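You operate a simulated robot arm through the tools that you are given. There is no shell and no other tool.

The job below is to be done with a simulated robot arm. You get a single attempt, and the scene is never put back.

Task
Wind printer one's green and blue wheels to its card, then lock the slides.
Fine: the printer is off and vented and stays so; free the red lever before winding; it ends tight.

Only the result counts: the job must be done as asked and must still hold three seconds after the hand-in. Knocking over, shifting, dropping, spilling or breaking anything else fails it.

Robot
A 7-joint arm with a fingered hand, fixed in place. Base frame: the origin is on the floor under the middle of its stand, x ahead of it, y to its left, z up. Lengths are in m, angles in degrees, forces in N, time in s.
It reaches about 1.085 m from its shoulder. Its first joint turns from -166.0 to 166.0 degrees. Payload 3.7 kg.
The tool frame sits at the grasp point between the pads (the TCP): z along the fingers, y along the line on which they close. The tips reach 0.025 m beyond it. The gripper opens to 0.088 m; its body begins 0.029 m behind the TCP. The gripper is a hand of 5 fingers: y runs from the thumb to the fingers, the wrist lies at [-0.013, -0.106, -0.174] in the tool frame, and closing takes about 1.5 s.
Orientation is that of the tool frame in the base frame, as [roll, pitch, yaw] about the fixed x, y, z axes, in that order (R = Rz(yaw) Ry(pitch) Rx(roll)). With the fingers straight down and the wrist toward the robot, the tool's x, y and z point along [0, 1, 0], [1, 0, 0] and [0, 0, -1] of the base frame.

Tools
- The arm moves only by the tool step_arm. Its argument "deltas" is a list of rows, each a list of 3 entries, a list of its own where there are three numbers: the turn, a rotation vector about the tool's x, y, z in degrees, then the shift along the tool's x, y, z in m, then the closure in counts, from 0 (fully open) to 255 (shut). In form: [[[wx, wy, wz], [dx, dy, dz], grip], ...]. A call has 1 to 20 rows; each row shifts and turns the commanded pose from where the row before left it, along the tool's axes as they then stand. Each row takes 0.2 s and may step no farther than 0.05 m and 8.6 degrees from the row before; otherwise, or with a gripper value out of range, the whole call is refused. Where a pose cannot be reached the arm comes as near as it can. A force on the tool above 50 N (or 10 N above the force at the start of the call, whichever is more), or a blocked arm, ends the call early, and 0.2 s more pass. Each finger travels about 0.108 m/s and halts on what it meets, pressing with about 27 N; the grip force reading is that of the motor and also rises with nothing between the fingers. The clock runs only during rows and for 0.2 s after the last one: add rows that do not move to give the fingers time. It gives the time, the measured TCP pose, the force on the tool (base axes), the opening and the grip force at its end, in the units of the frame above (readings bear some noise), with the torque about the TCP (base axes, N m) and any sound that the robot's microphone picked up.
- Cameras (640 x 400 px; columns grow to the right, rows downward): "scene" is fixed at [0.2196, -0.6497, 1.4633]; the picture's right is [0.79, -0.61, 0.00], its down [-0.34, -0.45, -0.83] and it looks along [0.50, 0.66, -0.56] (base axes); focal length 334 px, centre (320, 200). "wrist" rides on the gripper at [0.059, -0.079, -0.105] in the tool frame; the picture's right is [-0.73, 0.32, -0.61], its down [-0.62, -0.68, 0.38] and it looks along [-0.29, 0.66, 0.70] (tool axes); focal length 234 px, centre (320, 200). There is no depth. A picture from a camera that has moved, and an enlarged one, comes with that camera's place and axes in the base frame and with its lens.
- snapshot(camera): a new picture of that camera. It takes no simulated time.
- grasp_type(shape): the hand has 5 fingers and takes this shape, open, in about a second: jaw (thumb against the fingers, like two jaws); tri (thumb and two fingers); tip (a fingertip pinch); poke (one finger out to press); point (the index stretched); flat (the hand flat); cup (the hand cupped); fist (a fist). The gripper value then closes the fingers along that shape, each until it touches; the sizes above hold for jaw. It gives what a move gives, with no picture.
- inspect(camera, box): a new picture of the part [left, top, right, bottom] of that camera's present view, enlarged. It takes no simulated time.
- sign_off(): hands the job in; it is judged then, once.

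Places have to be worked out from the pictures, the camera data and where the tool is seen. Open the gripper and draw the arm clear of the work before you hand the job in, unless the task says otherwise.

The tools are called as name(argument=value, ...) on one line, values as JSON. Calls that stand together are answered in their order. step_arm: Moves the arm, as the interface text tells. Its arguments: {"type":"object","properties":{"deltas":{"type":"array"}},"required":["deltas"]} The other tools are called the same way: grasp_type (shape) gives the hand a shape; snapshot (camera) takes a picture; inspect (camera, box) takes an enlarged picture of a part of a camera's view; sign_off () hands the job in.

At the start:

```text
time: 0.0
eef_pos: [0.5484, 0.1118, 1.0203]
ee_rot: [180.0, 0.0, 90.1]
force: [0.4, 0.5, -0.1]
ft_torque: [0.02, 0.0, 0.0]
width: 0.0874
grip_force: 0.1
shape: jaw
```

scene: 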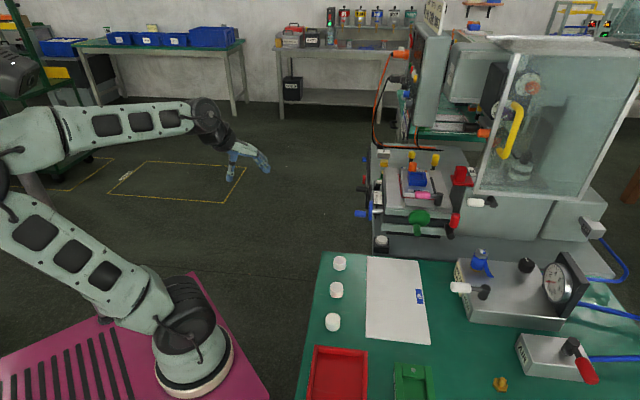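
wrist: 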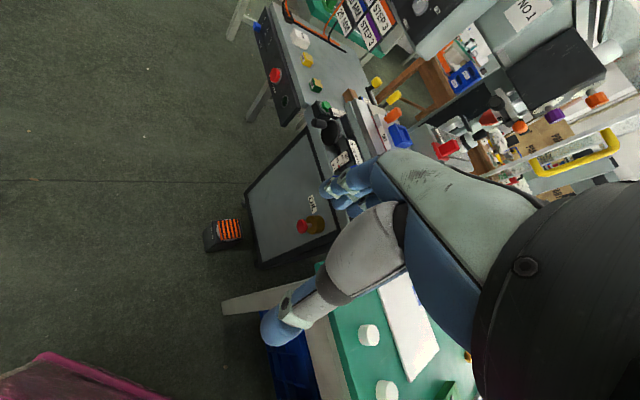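

I start by looking at the printer area and the whole scene in enlarged views to find printer one, its card, the wheels and the red lever.

inspect(camera="scene", box=[340, 130, 500, 260])

inspect(camera="scene", box=[360, 0, 640, 175])

inspect(camera="scene", box=[300, 230, 640, 400])

inspect(camera="wrist", box=[230, 0, 640, 256])

```text
3.08 times, centred on (420, 195) of scene
camera zoom: at [0.2196, -0.6497, 1.4633], right [0.79, -0.61, 0.0], down [-0.34, -0.45, -0.83], along [0.5, 0.66, -0.56], focal length 1028 px, centre (12, 215)
```

zoom: 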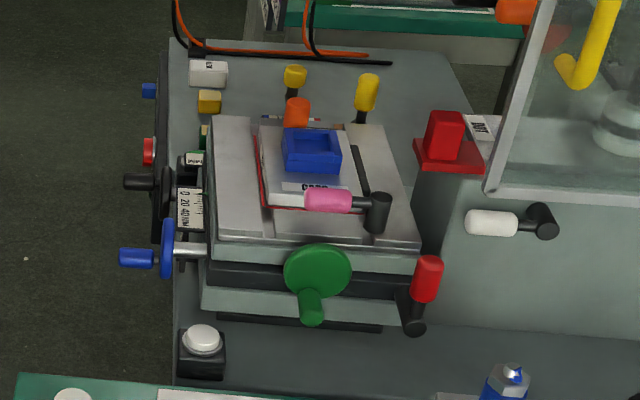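

```text
2.29 times, centred on (500, 88) of scene
camera zoom: at [0.2196, -0.6497, 1.4633], right [0.79, -0.61, 0.0], down [-0.34, -0.45, -0.83], along [0.5, 0.66, -0.56], focal length 764 px, centre (-91, 457)
```

zoom: 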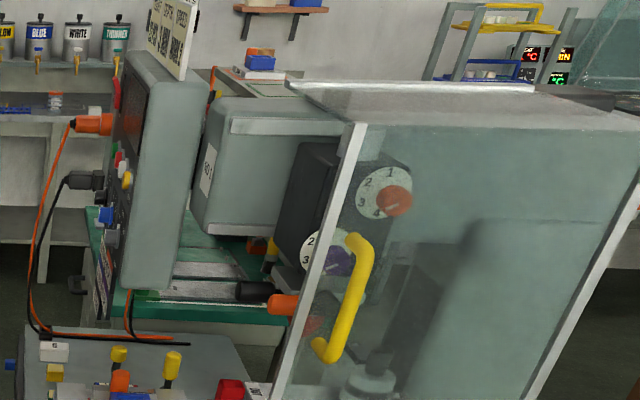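

```text
1.88 times, centred on (470, 315) of scene
camera zoom: at [0.2196, -0.6497, 1.4633], right [0.79, -0.61, 0.0], down [-0.34, -0.45, -0.83], along [0.5, 0.66, -0.56], focal length 629 px, centre (38, -16)
```

zoom: 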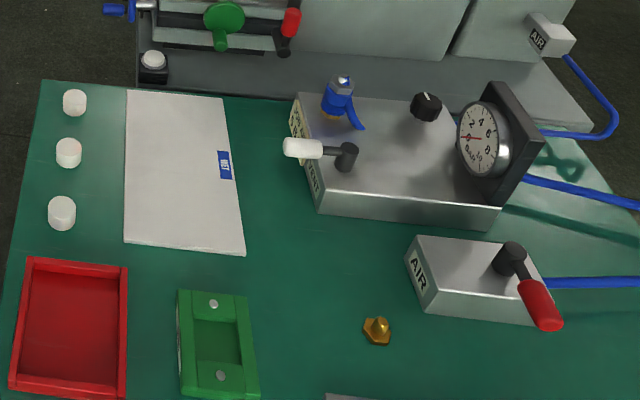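

```text
1.56 times, centred on (435, 128) of wrist
camera zoom: at [0.4701, 0.1696, 1.1251], right [0.32, -0.73, 0.61], down [-0.68, -0.62, -0.38], along [0.66, -0.29, -0.7], focal length 366 px, centre (140, 312)
```

zoom: 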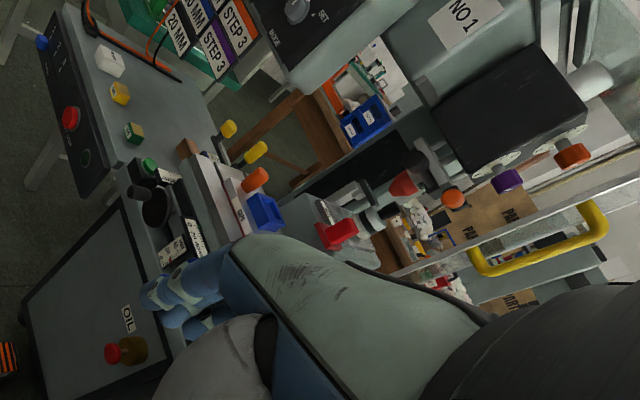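

I zoom on the signs, the card candidates and the scales next to the slide.

inspect(camera="wrist", box=[310, 0, 430, 75])

inspect(camera="scene", box=[400, 0, 480, 50])

inspect(camera="scene", box=[352, 140, 416, 180])

inspect(camera="scene", box=[352, 175, 416, 215])

inspect(camera="scene", box=[380, 90, 480, 153])

inspect(camera="wrist", box=[230, 0, 390, 100])

inspect(camera="wrist", box=[290, 70, 430, 180])

```text
5.33 times, centred on (370, 38) of wrist
camera zoom: at [0.4701, 0.1696, 1.1251], right [0.32, -0.73, 0.61], down [-0.68, -0.62, -0.38], along [0.66, -0.29, -0.7], focal length 1249 px, centre (53, 1067)
```

zoom: 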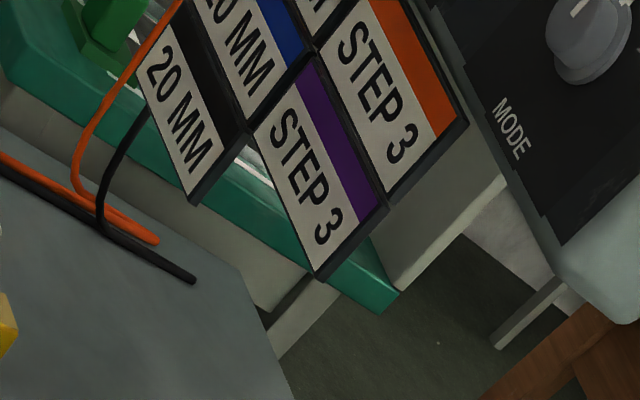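

```text
8.00 times, centred on (440, 25) of scene
camera zoom: at [0.2196, -0.6497, 1.4633], right [0.79, -0.61, 0.0], down [-0.34, -0.45, -0.83], along [0.5, 0.66, -0.56], focal length 2673 px, centre (-640, 1600)
```

zoom: 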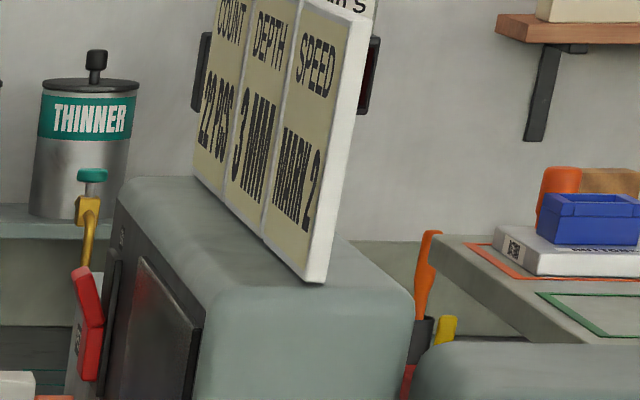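

```text
10.00 times, centred on (384, 160) of scene
camera zoom: at [0.2196, -0.6497, 1.4633], right [0.79, -0.61, 0.0], down [-0.34, -0.45, -0.83], along [0.5, 0.66, -0.56], focal length 3342 px, centre (-320, 600)
```

zoom: 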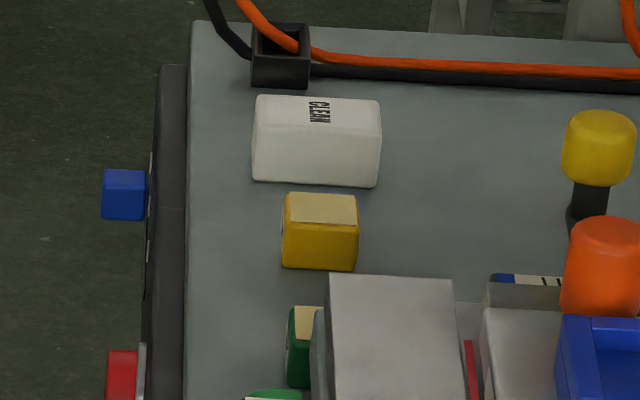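

```text
10.00 times, centred on (384, 195) of scene
camera zoom: at [0.2196, -0.6497, 1.4633], right [0.79, -0.61, 0.0], down [-0.34, -0.45, -0.83], along [0.5, 0.66, -0.56], focal length 3342 px, centre (-320, 250)
```

zoom: 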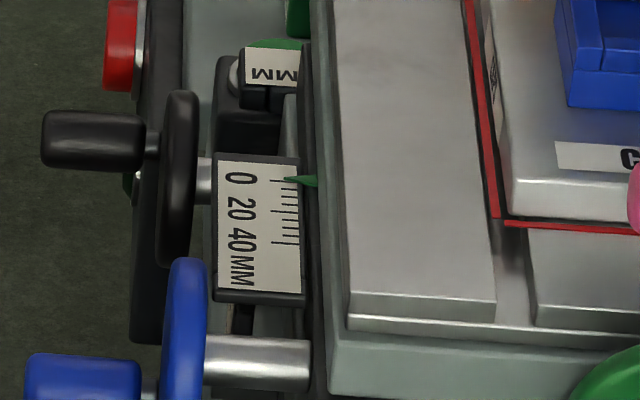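

```text
6.35 times, centred on (430, 122) of scene
camera zoom: at [0.2196, -0.6497, 1.4633], right [0.79, -0.61, 0.0], down [-0.34, -0.45, -0.83], along [0.5, 0.66, -0.56], focal length 2122 px, centre (-378, 698)
```

zoom: 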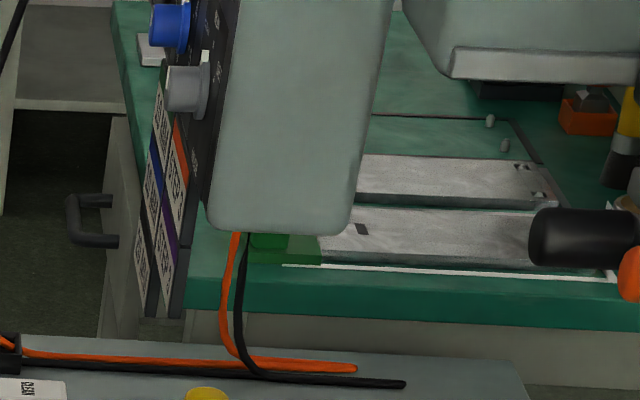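

```text
4.00 times, centred on (310, 50) of wrist
camera zoom: at [0.4701, 0.1696, 1.1251], right [0.32, -0.73, 0.61], down [-0.68, -0.62, -0.38], along [0.66, -0.29, -0.7], focal length 937 px, centre (360, 800)
```

zoom: 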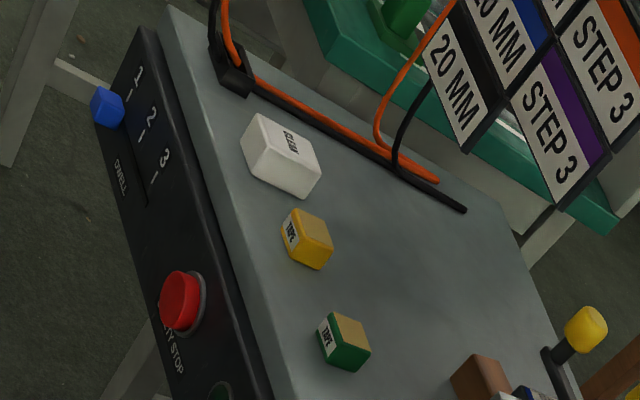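

```text
3.64 times, centred on (360, 125) of wrist
camera zoom: at [0.4701, 0.1696, 1.1251], right [0.32, -0.73, 0.61], down [-0.68, -0.62, -0.38], along [0.66, -0.29, -0.7], focal length 852 px, centre (174, 473)
```

zoom: 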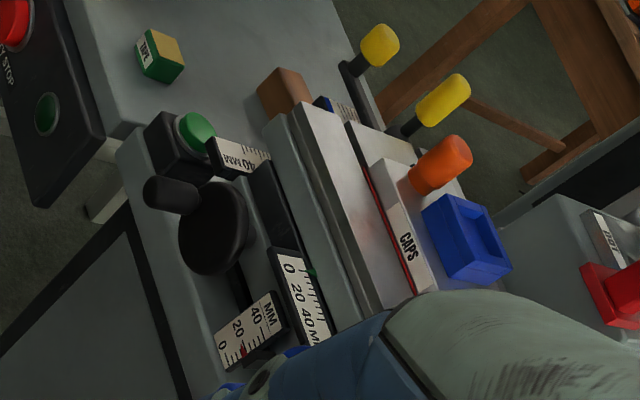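

The hanging colour-banded card by the panel (20 MM black, ?0 MM blue, STEP 3 purple/orange, maybe green) is cut off. I rotate the hand a bit so the wrist camera looks higher and further right at it.

step_arm(deltas=[[[-7.4, -0.6, -2.5], [0, 0, 0], 0], [[-7.4, -0.6, -2.5], [0, 0, 0], 0], [[-7.4, -0.6, -2.5], [0, 0, 0], 0], [[0, 0, 0], [0, 0, 0], 0]])

snapshot(camera="wrist")

snapshot(camera="scene")

```text
time: 1.0
eef_pos: [0.5482, 0.112, 1.0207]
ee_rot: [157.9, 3.2, 97.0]
force: [0.2, -0.7, -0.4]
ft_torque: [0.01, 0.01, -0.02]
width: 0.0878
grip_force: 0.0
shape: jaw
```

```text
taken
camera wrist: at [0.4297, 0.1592, 1.0845], right [0.15, -0.67, 0.72], down [-0.4, -0.71, -0.58], along [0.9, -0.2, -0.38], focal length 234 px, centre (320, 200)
```

wrist: 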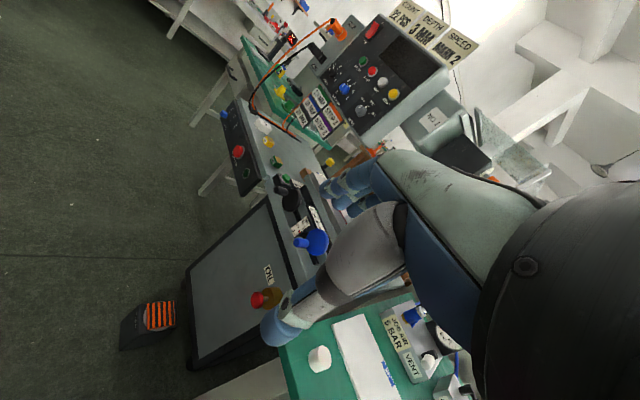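

```text
taken
```

scene: 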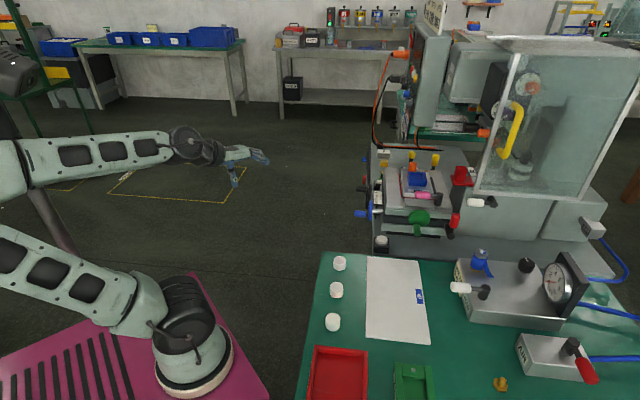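

inspect(camera="wrist", box=[270, 70, 366, 160])

inspect(camera="wrist", box=[360, 0, 500, 90])

inspect(camera="wrist", box=[220, 100, 340, 260])

inspect(camera="wrist", box=[230, 20, 330, 120])

```text
4.44 times, centred on (318, 115) of wrist
camera zoom: at [0.4297, 0.1592, 1.0845], right [0.15, -0.67, 0.72], down [-0.4, -0.71, -0.58], along [0.9, -0.2, -0.38], focal length 1041 px, centre (329, 578)
```

zoom: 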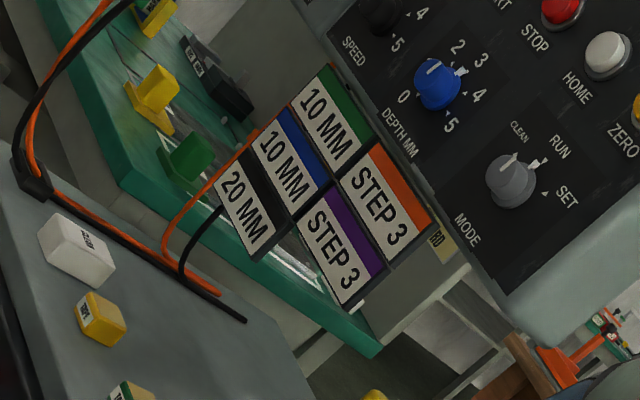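

```text
4.44 times, centred on (430, 45) of wrist
camera zoom: at [0.4297, 0.1592, 1.0845], right [0.15, -0.67, 0.72], down [-0.4, -0.71, -0.58], along [0.9, -0.2, -0.38], focal length 1041 px, centre (-169, 889)
```

zoom: 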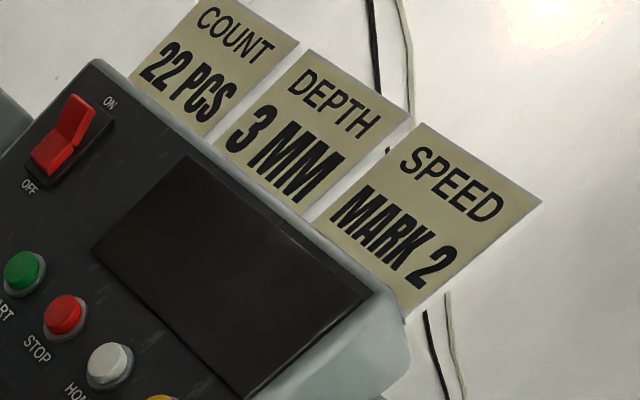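

```text
2.50 times, centred on (280, 180) of wrist
camera zoom: at [0.4297, 0.1592, 1.0845], right [0.15, -0.67, 0.72], down [-0.4, -0.71, -0.58], along [0.9, -0.2, -0.38], focal length 585 px, centre (420, 250)
```

zoom: 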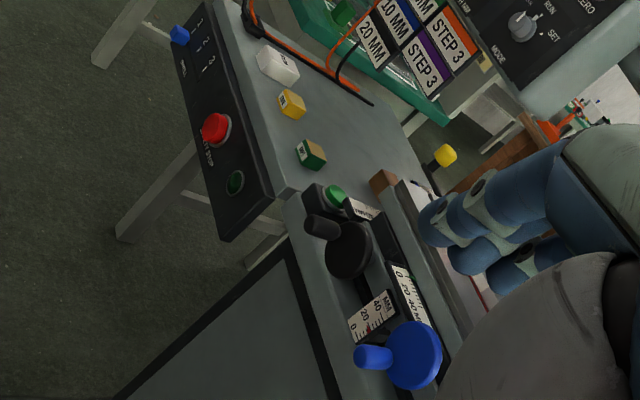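

```text
4.00 times, centred on (280, 70) of wrist
camera zoom: at [0.4297, 0.1592, 1.0845], right [0.15, -0.67, 0.72], down [-0.4, -0.71, -0.58], along [0.9, -0.2, -0.38], focal length 937 px, centre (480, 720)
```

zoom: 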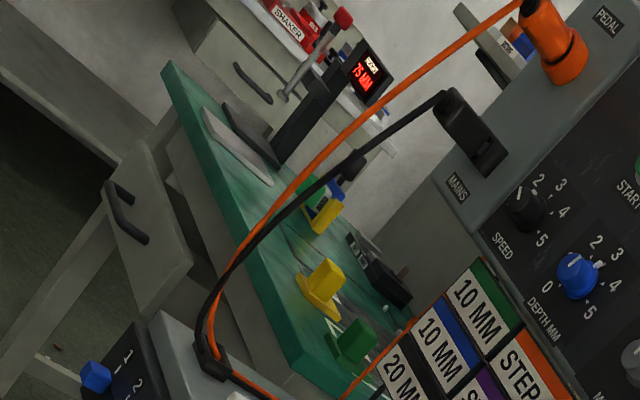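

The card reads green 10 MM, blue 10 MM, black 20 MM. Now I zoom on the scales and pointers from the current view to see which pointer goes with which wheel.

inspect(camera="wrist", box=[280, 165, 340, 225])

inspect(camera="wrist", box=[280, 200, 340, 260])

inspect(camera="scene", box=[368, 172, 400, 204])

inspect(camera="scene", box=[385, 180, 475, 245])

inspect(camera="scene", box=[440, 150, 540, 220])

inspect(camera="wrist", box=[370, 280, 480, 400])

```text
6.67 times, centred on (310, 195) of wrist
camera zoom: at [0.4297, 0.1592, 1.0845], right [0.15, -0.67, 0.72], down [-0.4, -0.71, -0.58], along [0.9, -0.2, -0.38], focal length 1561 px, centre (387, 233)
```

zoom: 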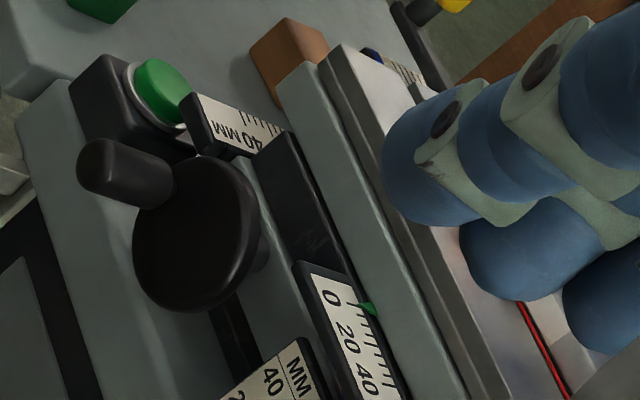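

```text
6.67 times, centred on (310, 230) of wrist
camera zoom: at [0.4297, 0.1592, 1.0845], right [0.15, -0.67, 0.72], down [-0.4, -0.71, -0.58], along [0.9, -0.2, -0.38], focal length 1561 px, centre (387, 0)
```

zoom: 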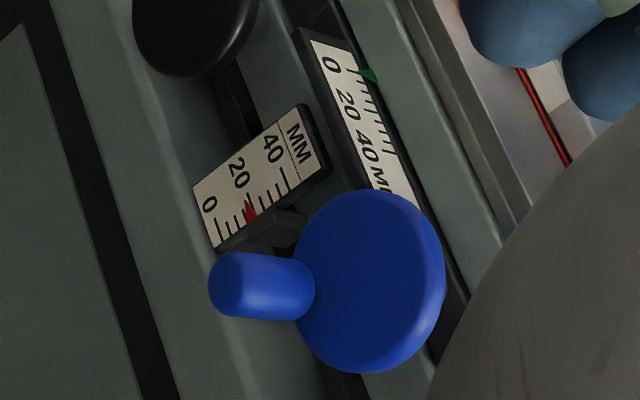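

```text
12.50 times, centred on (384, 188) of scene
camera zoom: at [0.2196, -0.6497, 1.4633], right [0.79, -0.61, 0.0], down [-0.34, -0.45, -0.83], along [0.5, 0.66, -0.56], focal length 4177 px, centre (-480, 350)
```

zoom: 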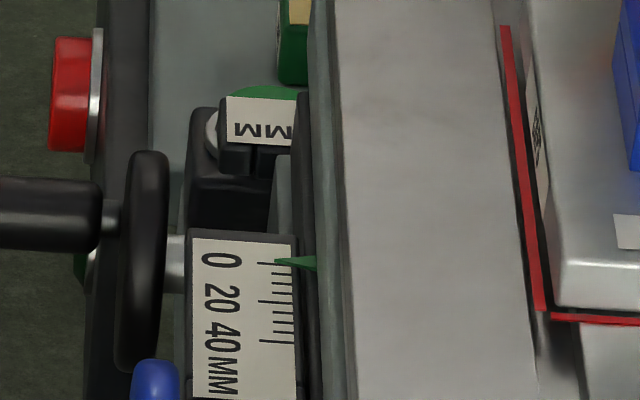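

```text
6.15 times, centred on (430, 212) of scene
camera zoom: at [0.2196, -0.6497, 1.4633], right [0.79, -0.61, 0.0], down [-0.34, -0.45, -0.83], along [0.5, 0.66, -0.56], focal length 2056 px, centre (-357, 123)
```

zoom: 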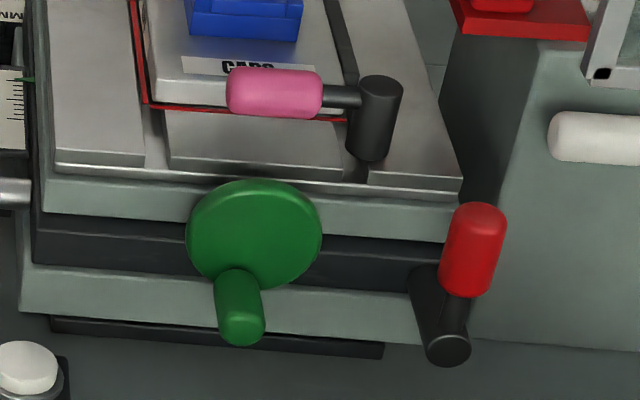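

```text
5.71 times, centred on (490, 185) of scene
camera zoom: at [0.2196, -0.6497, 1.4633], right [0.79, -0.61, 0.0], down [-0.34, -0.45, -0.83], along [0.5, 0.66, -0.56], focal length 1909 px, centre (-651, 286)
```

zoom: 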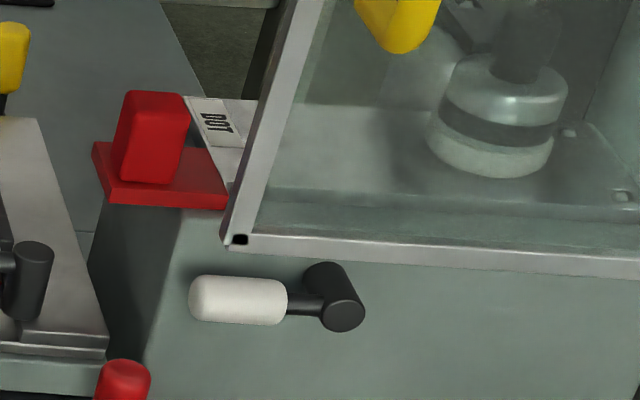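

```text
3.33 times, centred on (425, 340) of wrist
camera zoom: at [0.4297, 0.1592, 1.0845], right [0.15, -0.67, 0.72], down [-0.4, -0.71, -0.58], along [0.9, -0.2, -0.38], focal length 781 px, centre (-30, -267)
```

zoom: 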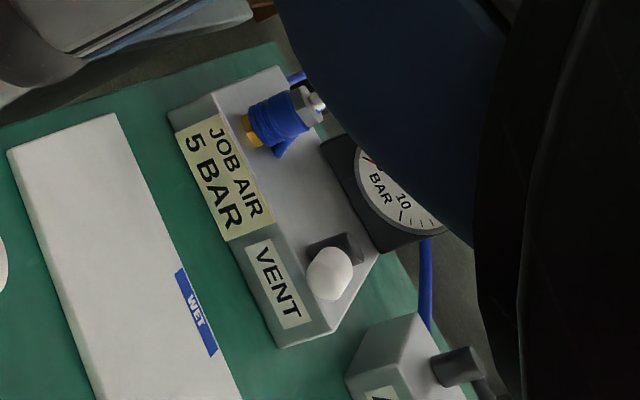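

Green's pointer sits at 0 on a front-to-back scale, a red pointer is on another scale, and there seems to be a blue-marked scale behind the box. I move the hand (well above everything, pointing down) to a viewing spot in front of the stage.

step_arm(deltas=[[[7.4, 0.6, 2.5], [0, 0, 0], 0], [[7.4, 0.6, 2.5], [0, 0, 0], 0], [[7.4, 0.6, 2.5], [0, 0, 0], 0], [[0, 0, 0], [-0.039, 0.0256, -0.0028], 0], [[0, 0, 0], [-0.039, 0.0256, -0.0028], 0], [[0, 0, 0], [-0.039, 0.0256, -0.0028], 0], [[0, 0, 0], [-0.039, 0.0256, -0.0028], 0], [[0, 0, 0], [-0.039, 0.0256, -0.0028], 0], [[0, 0, 0], [-0.039, 0.0256, -0.0028], 0], [[0, 0, 0], [-0.039, 0.0256, -0.0028], 0], [[0, 0, 0], [-0.039, 0.0256, -0.0028], 0], [[0, 0, 0], [-0.039, 0.0256, -0.0028], 0], [[0, 0, 0], [0, 0, 0], 0]])

snapshot(camera="wrist")

snapshot(camera="scene")

```text
time: 3.8
eef_pos: [0.7787, -0.2395, 1.0456]
ee_rot: [180.0, 0.0, 90.0]
force: [-0.2, 0.2, 0.3]
ft_torque: [-0.01, -0.01, 0.0]
width: 0.0878
grip_force: 0.0
shape: jaw
```

```text
taken
camera wrist: at [0.7002, -0.182, 1.1505], right [0.32, -0.73, 0.61], down [-0.68, -0.62, -0.38], along [0.66, -0.29, -0.7], focal length 234 px, centre (320, 200)
```

wrist: 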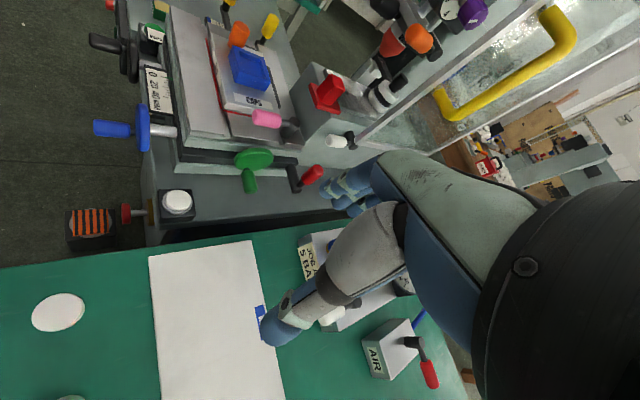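

```text
taken
```

scene: 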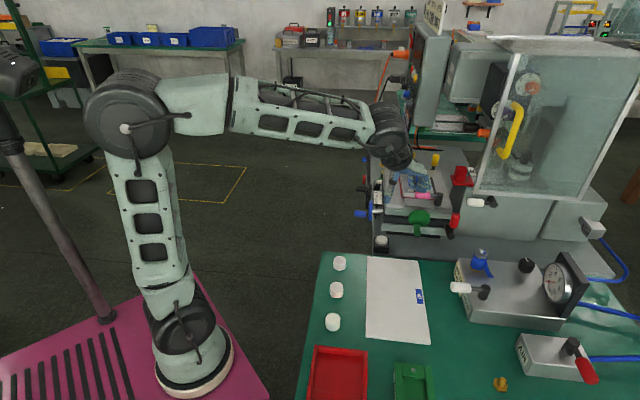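

This is a good view of the stage. I zoom in on the wheels, the red lever, the scales and any lettering.

inspect(camera="wrist", box=[80, 0, 340, 220])

inspect(camera="wrist", box=[85, 0, 185, 80])

inspect(camera="wrist", box=[85, 60, 185, 150])

inspect(camera="wrist", box=[220, 130, 340, 210])

inspect(camera="wrist", box=[190, 0, 300, 70])

inspect(camera="wrist", box=[280, 60, 380, 150])

```text
1.82 times, centred on (210, 110) of wrist
camera zoom: at [0.7002, -0.182, 1.1505], right [0.32, -0.73, 0.61], down [-0.68, -0.62, -0.38], along [0.66, -0.29, -0.7], focal length 426 px, centre (520, 364)
```

zoom: 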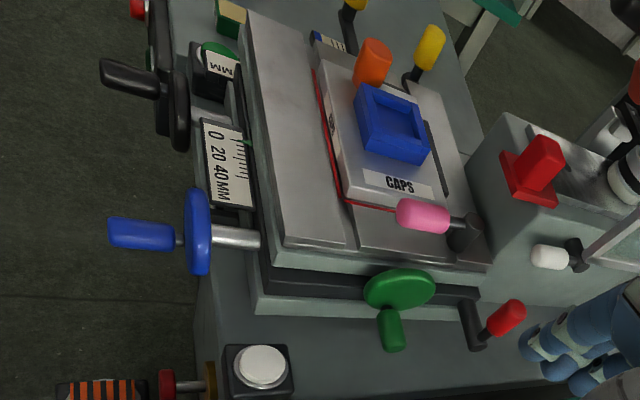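

```text
5.00 times, centred on (135, 40) of wrist
camera zoom: at [0.7002, -0.182, 1.1505], right [0.32, -0.73, 0.61], down [-0.68, -0.62, -0.38], along [0.66, -0.29, -0.7], focal length 1171 px, centre (1245, 1000)
```

zoom: 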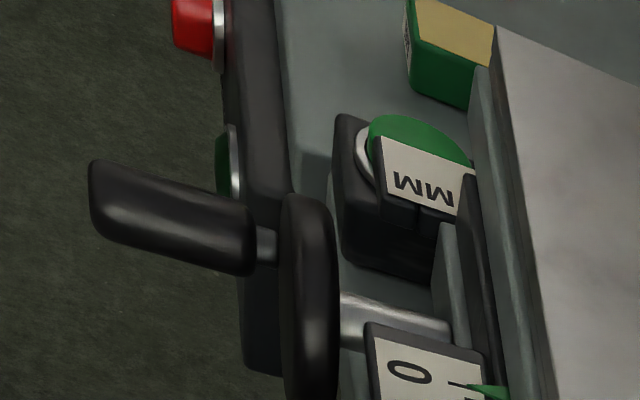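

```text
4.44 times, centred on (135, 105) of wrist
camera zoom: at [0.7002, -0.182, 1.1505], right [0.32, -0.73, 0.61], down [-0.68, -0.62, -0.38], along [0.66, -0.29, -0.7], focal length 1041 px, centre (1142, 622)
```

zoom: 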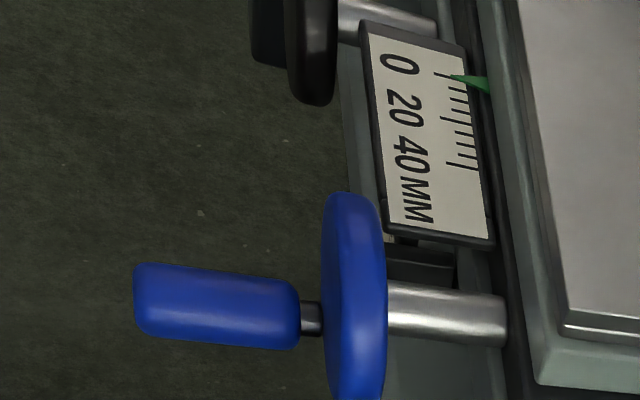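

```text
5.00 times, centred on (280, 170) of wrist
camera zoom: at [0.7002, -0.182, 1.1505], right [0.32, -0.73, 0.61], down [-0.68, -0.62, -0.38], along [0.66, -0.29, -0.7], focal length 1171 px, centre (520, 350)
```

zoom: 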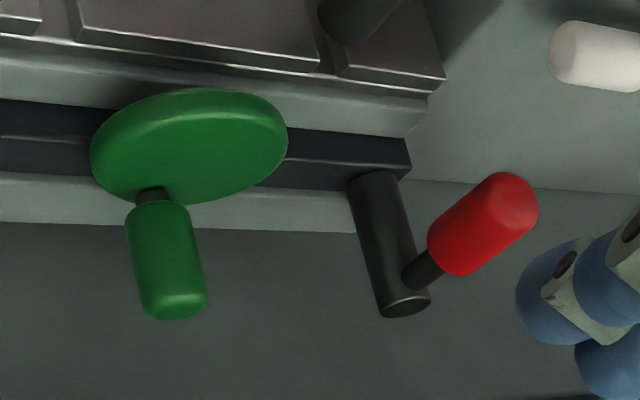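

```text
5.71 times, centred on (245, 35) of wrist
camera zoom: at [0.7002, -0.182, 1.1505], right [0.32, -0.73, 0.61], down [-0.68, -0.62, -0.38], along [0.66, -0.29, -0.7], focal length 1338 px, centre (749, 1143)
```

zoom: 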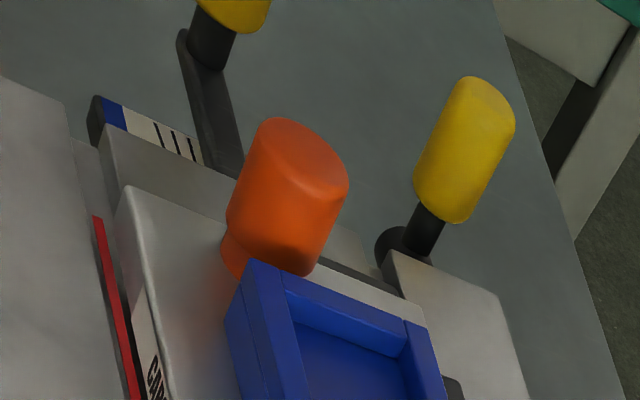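

```text
4.44 times, centred on (330, 105) of wrist
camera zoom: at [0.7002, -0.182, 1.1505], right [0.32, -0.73, 0.61], down [-0.68, -0.62, -0.38], along [0.66, -0.29, -0.7], focal length 1041 px, centre (276, 622)
```

zoom: 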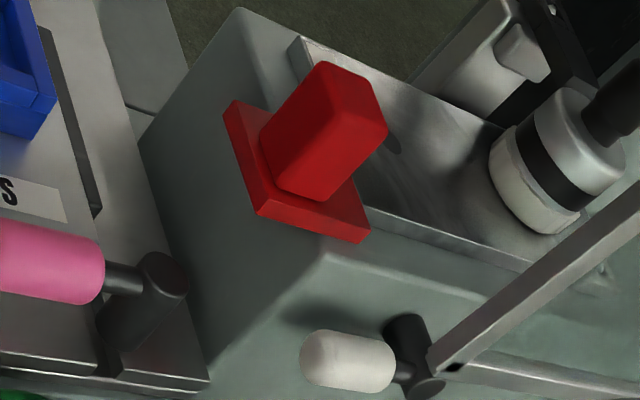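

Now I go round to the left side of the stage (hand kept high) to see the scales near the blue and black wheels properly.

step_arm(deltas=[[[0, 0, 0], [0.0457, -0.0053, 0.0], 0], [[0, 0, 0], [0.0457, -0.0053, 0.0], 0], [[0, 0, 0], [0.0457, -0.0053, 0.01], 0], [[0, 0, 0], [0.0457, -0.0053, 0.015], 0], [[0, 0, 0], [0.0457, -0.0053, 0.015], 0], [[0, 0, 0], [0.0457, -0.0053, 0.015], 0], [[0, 0, 0], [0.0457, -0.0053, 0.015], 0], [[0, 0, 7.5], [0, 0, 0], 0], [[0, 0, 7.5], [0, 0, 0], 0], [[0, 0, 7.5], [0, 0, 0], 0], [[0, 0, 7.5], [0, 0, 0], 0], [[0, 0, 7.5], [0, 0, 0], 0], [[0, 0, 7.5], [0, 0, 0], 0], [[0, 0, 0], [0, 0, 0], 0]])

snapshot(camera="wrist")

```text
time: 6.8
eef_pos: [0.7426, 0.0801, 0.9758]
ee_rot: [-179.9, 0.0, 44.9]
force: [0.0, 0.5, 0.5]
ft_torque: [0.01, 0.01, -0.01]
width: 0.0875
grip_force: 0.0
shape: jaw
```

```text
taken
camera wrist: at [0.7283, 0.1768, 1.0805], right [-0.29, -0.74, 0.61], down [-0.92, 0.04, -0.38], along [0.26, -0.67, -0.7], focal length 234 px, centre (320, 200)
```

wrist: 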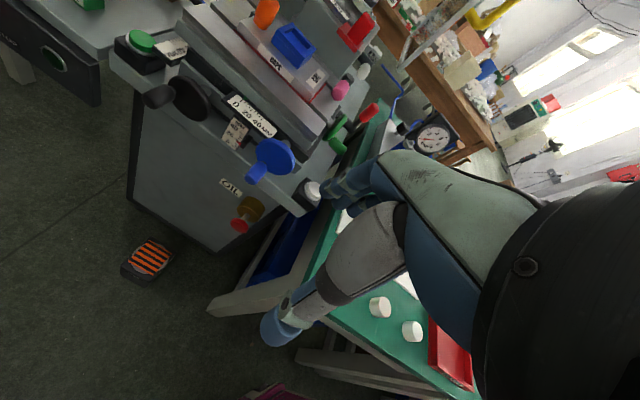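

inspect(camera="wrist", box=[110, 20, 350, 190])

inspect(camera="wrist", box=[210, 80, 290, 150])

inspect(camera="wrist", box=[120, 20, 220, 100])

inspect(camera="wrist", box=[180, 0, 260, 50])

inspect(camera="wrist", box=[300, 80, 400, 180])

```text
2.35 times, centred on (230, 105) of wrist
camera zoom: at [0.7283, 0.1768, 1.0805], right [-0.29, -0.74, 0.61], down [-0.92, 0.04, -0.38], along [0.26, -0.67, -0.7], focal length 551 px, centre (532, 424)
```

zoom: 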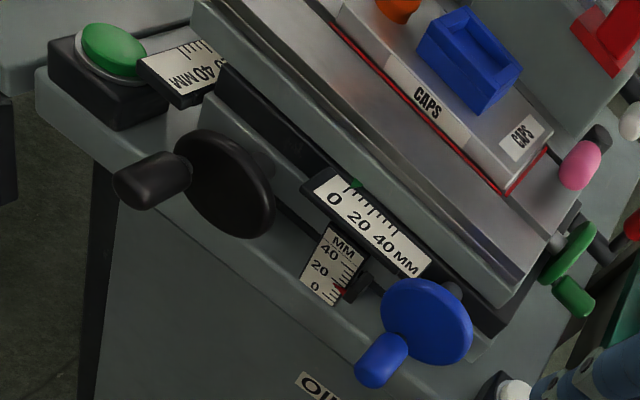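

```text
5.71 times, centred on (250, 115) of wrist
camera zoom: at [0.7283, 0.1768, 1.0805], right [-0.29, -0.74, 0.61], down [-0.92, 0.04, -0.38], along [0.26, -0.67, -0.7], focal length 1338 px, centre (720, 686)
```

zoom: 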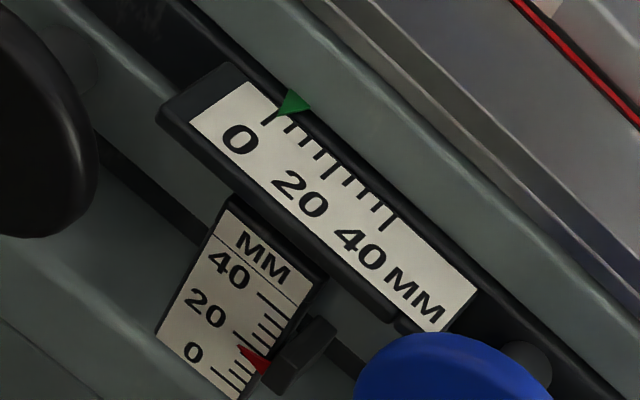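

```text
5.00 times, centred on (170, 60) of wrist
camera zoom: at [0.7283, 0.1768, 1.0805], right [-0.29, -0.74, 0.61], down [-0.92, 0.04, -0.38], along [0.26, -0.67, -0.7], focal length 1171 px, centre (1070, 900)
```

zoom: 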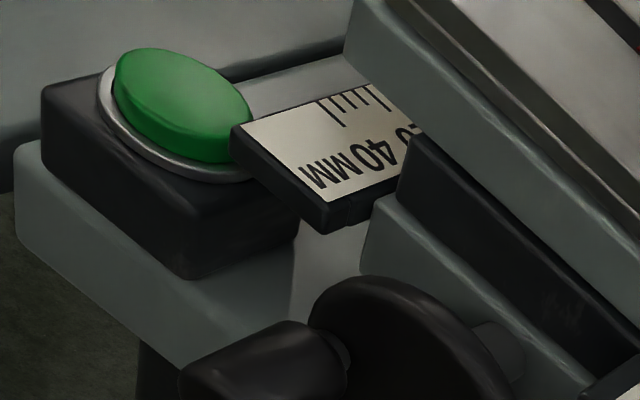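

```text
8.00 times, centred on (220, 25) of wrist
camera zoom: at [0.7283, 0.1768, 1.0805], right [-0.29, -0.74, 0.61], down [-0.92, 0.04, -0.38], along [0.26, -0.67, -0.7], focal length 1873 px, centre (1120, 1600)
```

zoom: 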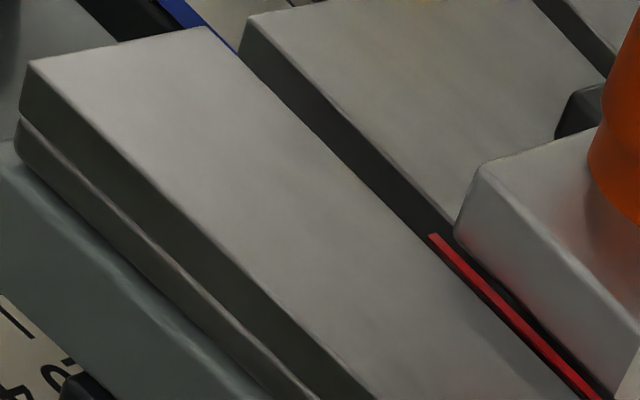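

```text
4.00 times, centred on (350, 130) of wrist
camera zoom: at [0.7283, 0.1768, 1.0805], right [-0.29, -0.74, 0.61], down [-0.92, 0.04, -0.38], along [0.26, -0.67, -0.7], focal length 937 px, centre (200, 480)
```

zoom: 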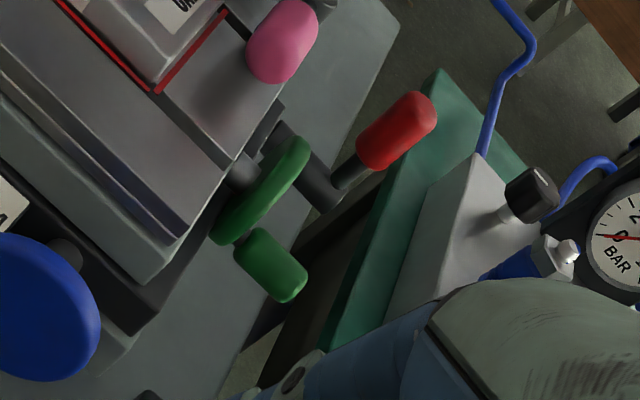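

I look closer from both cameras at the scale behind the stage (blue-marked) and the top of the stage.

inspect(camera="scene", box=[390, 155, 430, 180])

inspect(camera="wrist", box=[190, 0, 300, 40])

inspect(camera="scene", box=[360, 150, 460, 230])

```text
16.00 times, centred on (410, 168) of scene
camera zoom: at [0.2196, -0.6497, 1.4633], right [0.79, -0.61, 0.0], down [-0.34, -0.45, -0.83], along [0.5, 0.66, -0.56], focal length 5346 px, centre (-1120, 720)
```

zoom: 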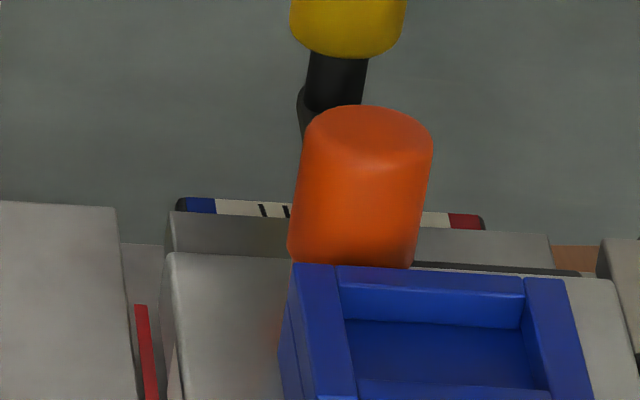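

```text
5.82 times, centred on (245, 20) of wrist
camera zoom: at [0.7283, 0.1768, 1.0805], right [-0.29, -0.74, 0.61], down [-0.92, 0.04, -0.38], along [0.26, -0.67, -0.7], focal length 1362 px, centre (756, 1247)
```

zoom: 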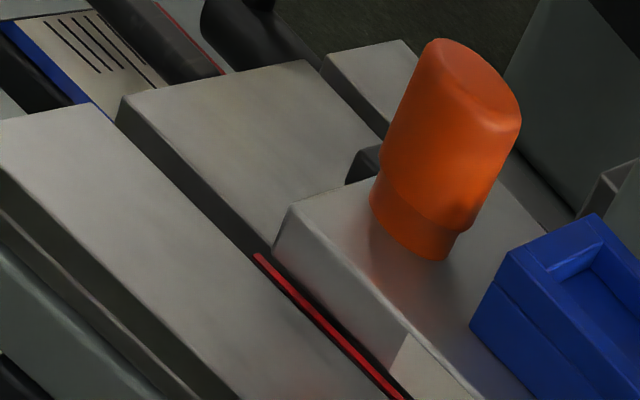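

```text
5.00 times, centred on (410, 190) of scene
camera zoom: at [0.2196, -0.6497, 1.4633], right [0.79, -0.61, 0.0], down [-0.34, -0.45, -0.83], along [0.5, 0.66, -0.56], focal length 1671 px, centre (-130, 250)
```

zoom: 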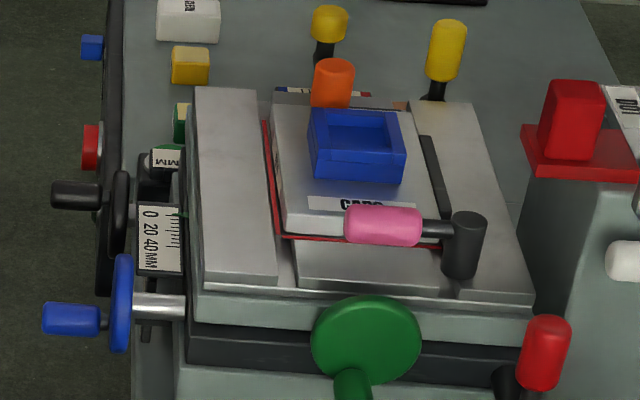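

I move round to the left-rear corner at the same height to see the rear scale and its pointer.

step_arm(deltas=[[[0, 0, 0], [0.0431, -0.0028, 0.0], 0], [[0, 0, 0], [0.0431, -0.0028, 0.0], 0], [[0, 0, 0], [0.0431, -0.0028, 0.0], 0], [[0, 0, 0], [0.0431, -0.0028, 0.0], 0], [[0, 0, 0], [0.0431, -0.0028, 0.0], 0], [[0, 0, 0], [0.0431, -0.0028, 0.0], 0], [[0, 0, 0], [0.0431, -0.0028, 0.0], 0], [[0, 0, 0], [0.0431, -0.0028, 0.0], 0], [[0, 0, 7.5], [0, 0, 0], 0], [[0, 0, 7.5], [0, 0, 0], 0], [[0, 0, 7.5], [0, 0, 0], 0], [[0, 0, 7.5], [0, 0, 0], 0], [[0, 0, 7.5], [0, 0, 0], 0], [[0, 0, 7.5], [0, 0, 0], 0], [[0, 0, 7.5], [0, 0, 0], 0], [[0, 0, 7.5], [0, 0, 0], 0], [[0, 0, 0], [0, 0, 0], 0]])

snapshot(camera="wrist")

snapshot(camera="scene")

```text
time: 10.4
eef_pos: [0.9553, 0.3267, 0.9686]
ee_rot: [-179.3, -0.9, 13.4]
force: [-0.2, -0.2, 0.4]
ft_torque: [0.0, 0.01, 0.02]
width: 0.0877
grip_force: 0.1
shape: jaw
out of reach, approached as far as the arm can: row 11, 12, 13, 14, 15, 16
```

```text
taken
camera wrist: at [0.9939, 0.4154, 1.0761], right [-0.64, -0.49, 0.59], down [-0.76, 0.52, -0.38], along [-0.12, -0.7, -0.71], focal length 234 px, centre (320, 200)
```

wrist: 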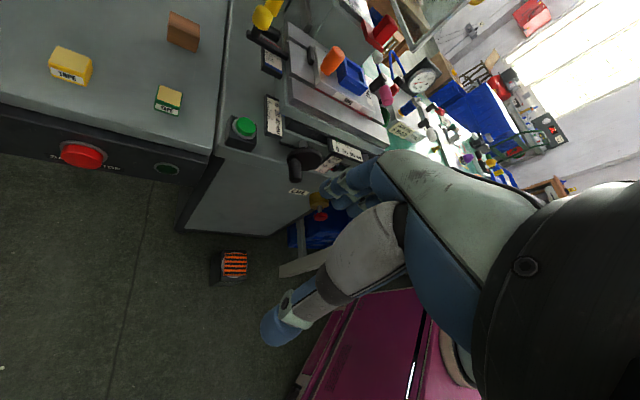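

```text
taken
```

scene: 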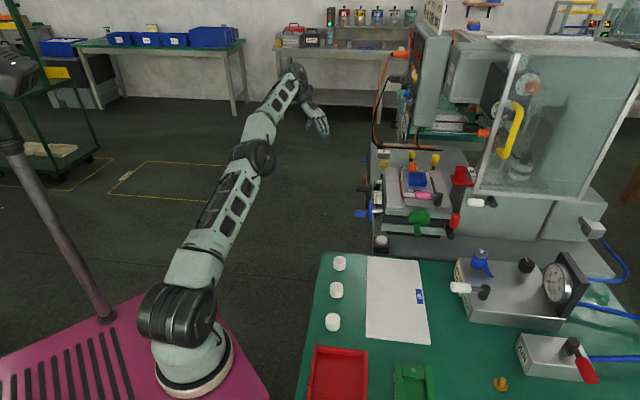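

inspect(camera="wrist", box=[220, 20, 400, 200])

inspect(camera="wrist", box=[225, 85, 315, 155])

inspect(camera="wrist", box=[285, 125, 375, 195])

inspect(camera="wrist", box=[235, 0, 325, 80])

```text
2.22 times, centred on (310, 110) of wrist
camera zoom: at [0.9939, 0.4154, 1.0761], right [-0.64, -0.49, 0.59], down [-0.76, 0.52, -0.38], along [-0.12, -0.7, -0.71], focal length 520 px, centre (342, 400)
```

zoom: 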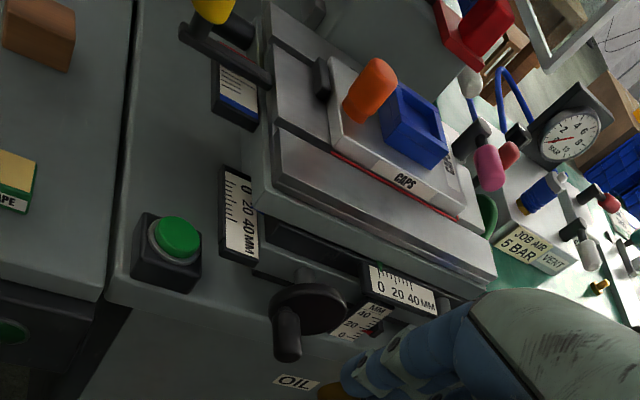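

```text
5.71 times, centred on (270, 120) of wrist
camera zoom: at [0.9939, 0.4154, 1.0761], right [-0.64, -0.49, 0.59], down [-0.76, 0.52, -0.38], along [-0.12, -0.7, -0.71], focal length 1338 px, centre (606, 657)
```

zoom: 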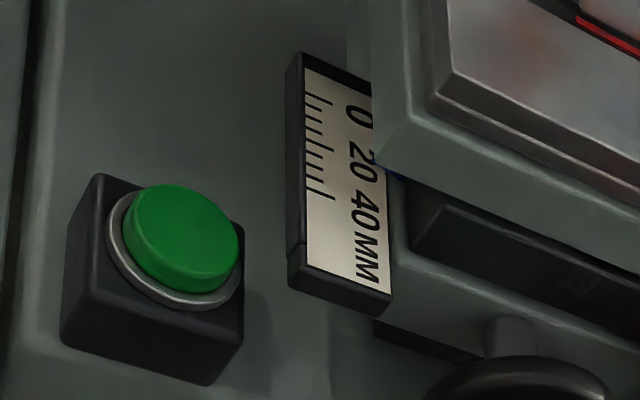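

```text
5.71 times, centred on (330, 160) of wrist
camera zoom: at [0.9939, 0.4154, 1.0761], right [-0.64, -0.49, 0.59], down [-0.76, 0.52, -0.38], along [-0.12, -0.7, -0.71], focal length 1338 px, centre (263, 429)
```

zoom: 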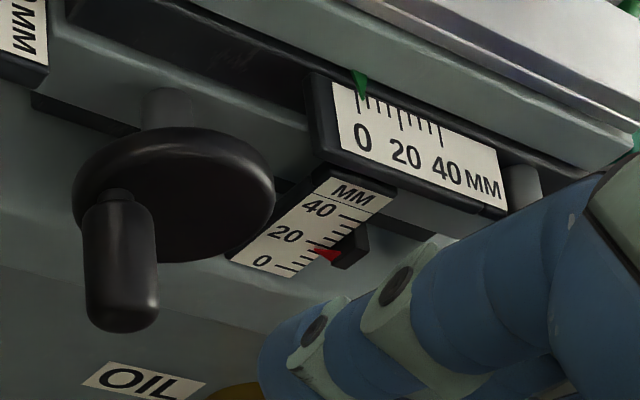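

```text
5.00 times, centred on (280, 40) of wrist
camera zoom: at [0.9939, 0.4154, 1.0761], right [-0.64, -0.49, 0.59], down [-0.76, 0.52, -0.38], along [-0.12, -0.7, -0.71], focal length 1171 px, centre (520, 1000)
```

zoom: 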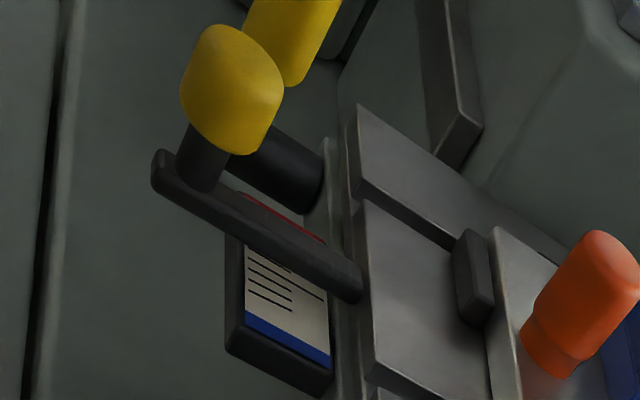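

There is a hint of blue under the stage overhang by the rear scale. I zoom hard on it.

inspect(camera="wrist", box=[270, 100, 300, 125])

inspect(camera="scene", box=[370, 175, 390, 190])

inspect(camera="wrist", box=[320, 145, 350, 170])

```text
16.00 times, centred on (285, 112) of wrist
camera zoom: at [0.9939, 0.4154, 1.0761], right [-0.64, -0.49, 0.59], down [-0.76, 0.52, -0.38], along [-0.12, -0.7, -0.71], focal length 3747 px, centre (880, 1600)
```

zoom: 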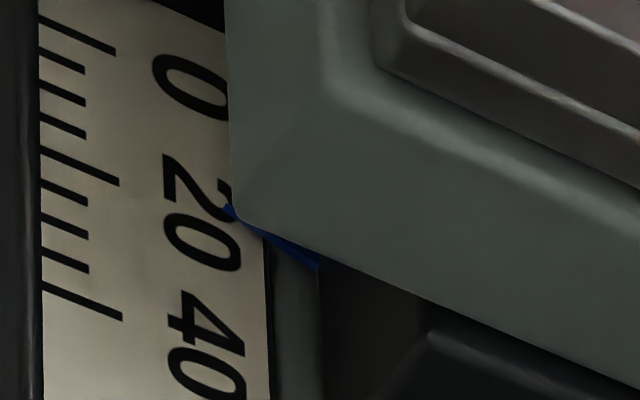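

```text
16.00 times, centred on (380, 182) of scene
camera zoom: at [0.2196, -0.6497, 1.4633], right [0.79, -0.61, 0.0], down [-0.34, -0.45, -0.83], along [0.5, 0.66, -0.56], focal length 5346 px, centre (-640, 480)
```

zoom: 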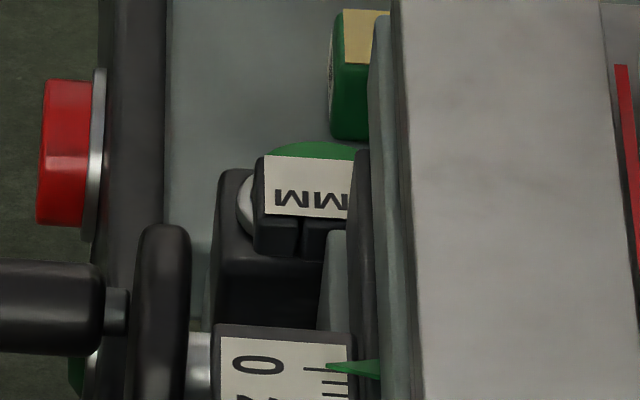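

```text
16.00 times, centred on (335, 158) of wrist
camera zoom: at [0.9939, 0.4154, 1.0761], right [-0.64, -0.49, 0.59], down [-0.76, 0.52, -0.38], along [-0.12, -0.7, -0.71], focal length 3747 px, centre (80, 880)
```

zoom: 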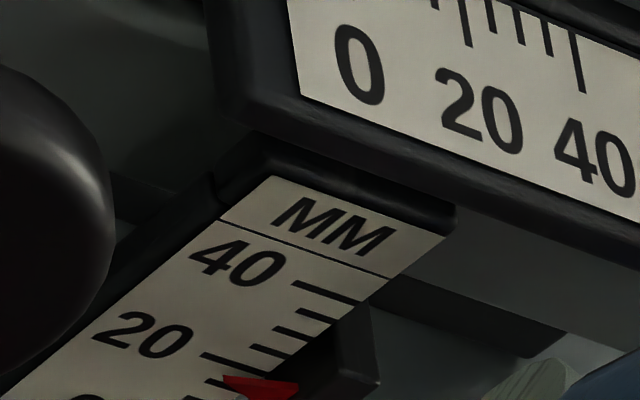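

The blue pointer is under the overhang at the rear scale, at about 15, so blue must come down to 10 and green must go from 0 to 10. The arm is near its reach limit here, so I undo the turn and back off.

step_arm(deltas=[[[0, 0, -7.5], [0, 0, 0], 0], [[0, 0, -7.5], [0, 0, 0], 0], [[0, 0, -7.5], [0, 0, 0], 0], [[0, 0, -7.5], [0, 0, 0], 0], [[0, 0, 0], [0, 0, 0], 0]])

```text
time: 11.6
eef_pos: [0.955, 0.3277, 0.9686]
ee_rot: [-179.8, -1.0, 43.8]
force: [-0.4, -0.2, 0.4]
ft_torque: [0.01, 0.03, -0.02]
width: 0.0877
grip_force: 0.1
shape: jaw
```

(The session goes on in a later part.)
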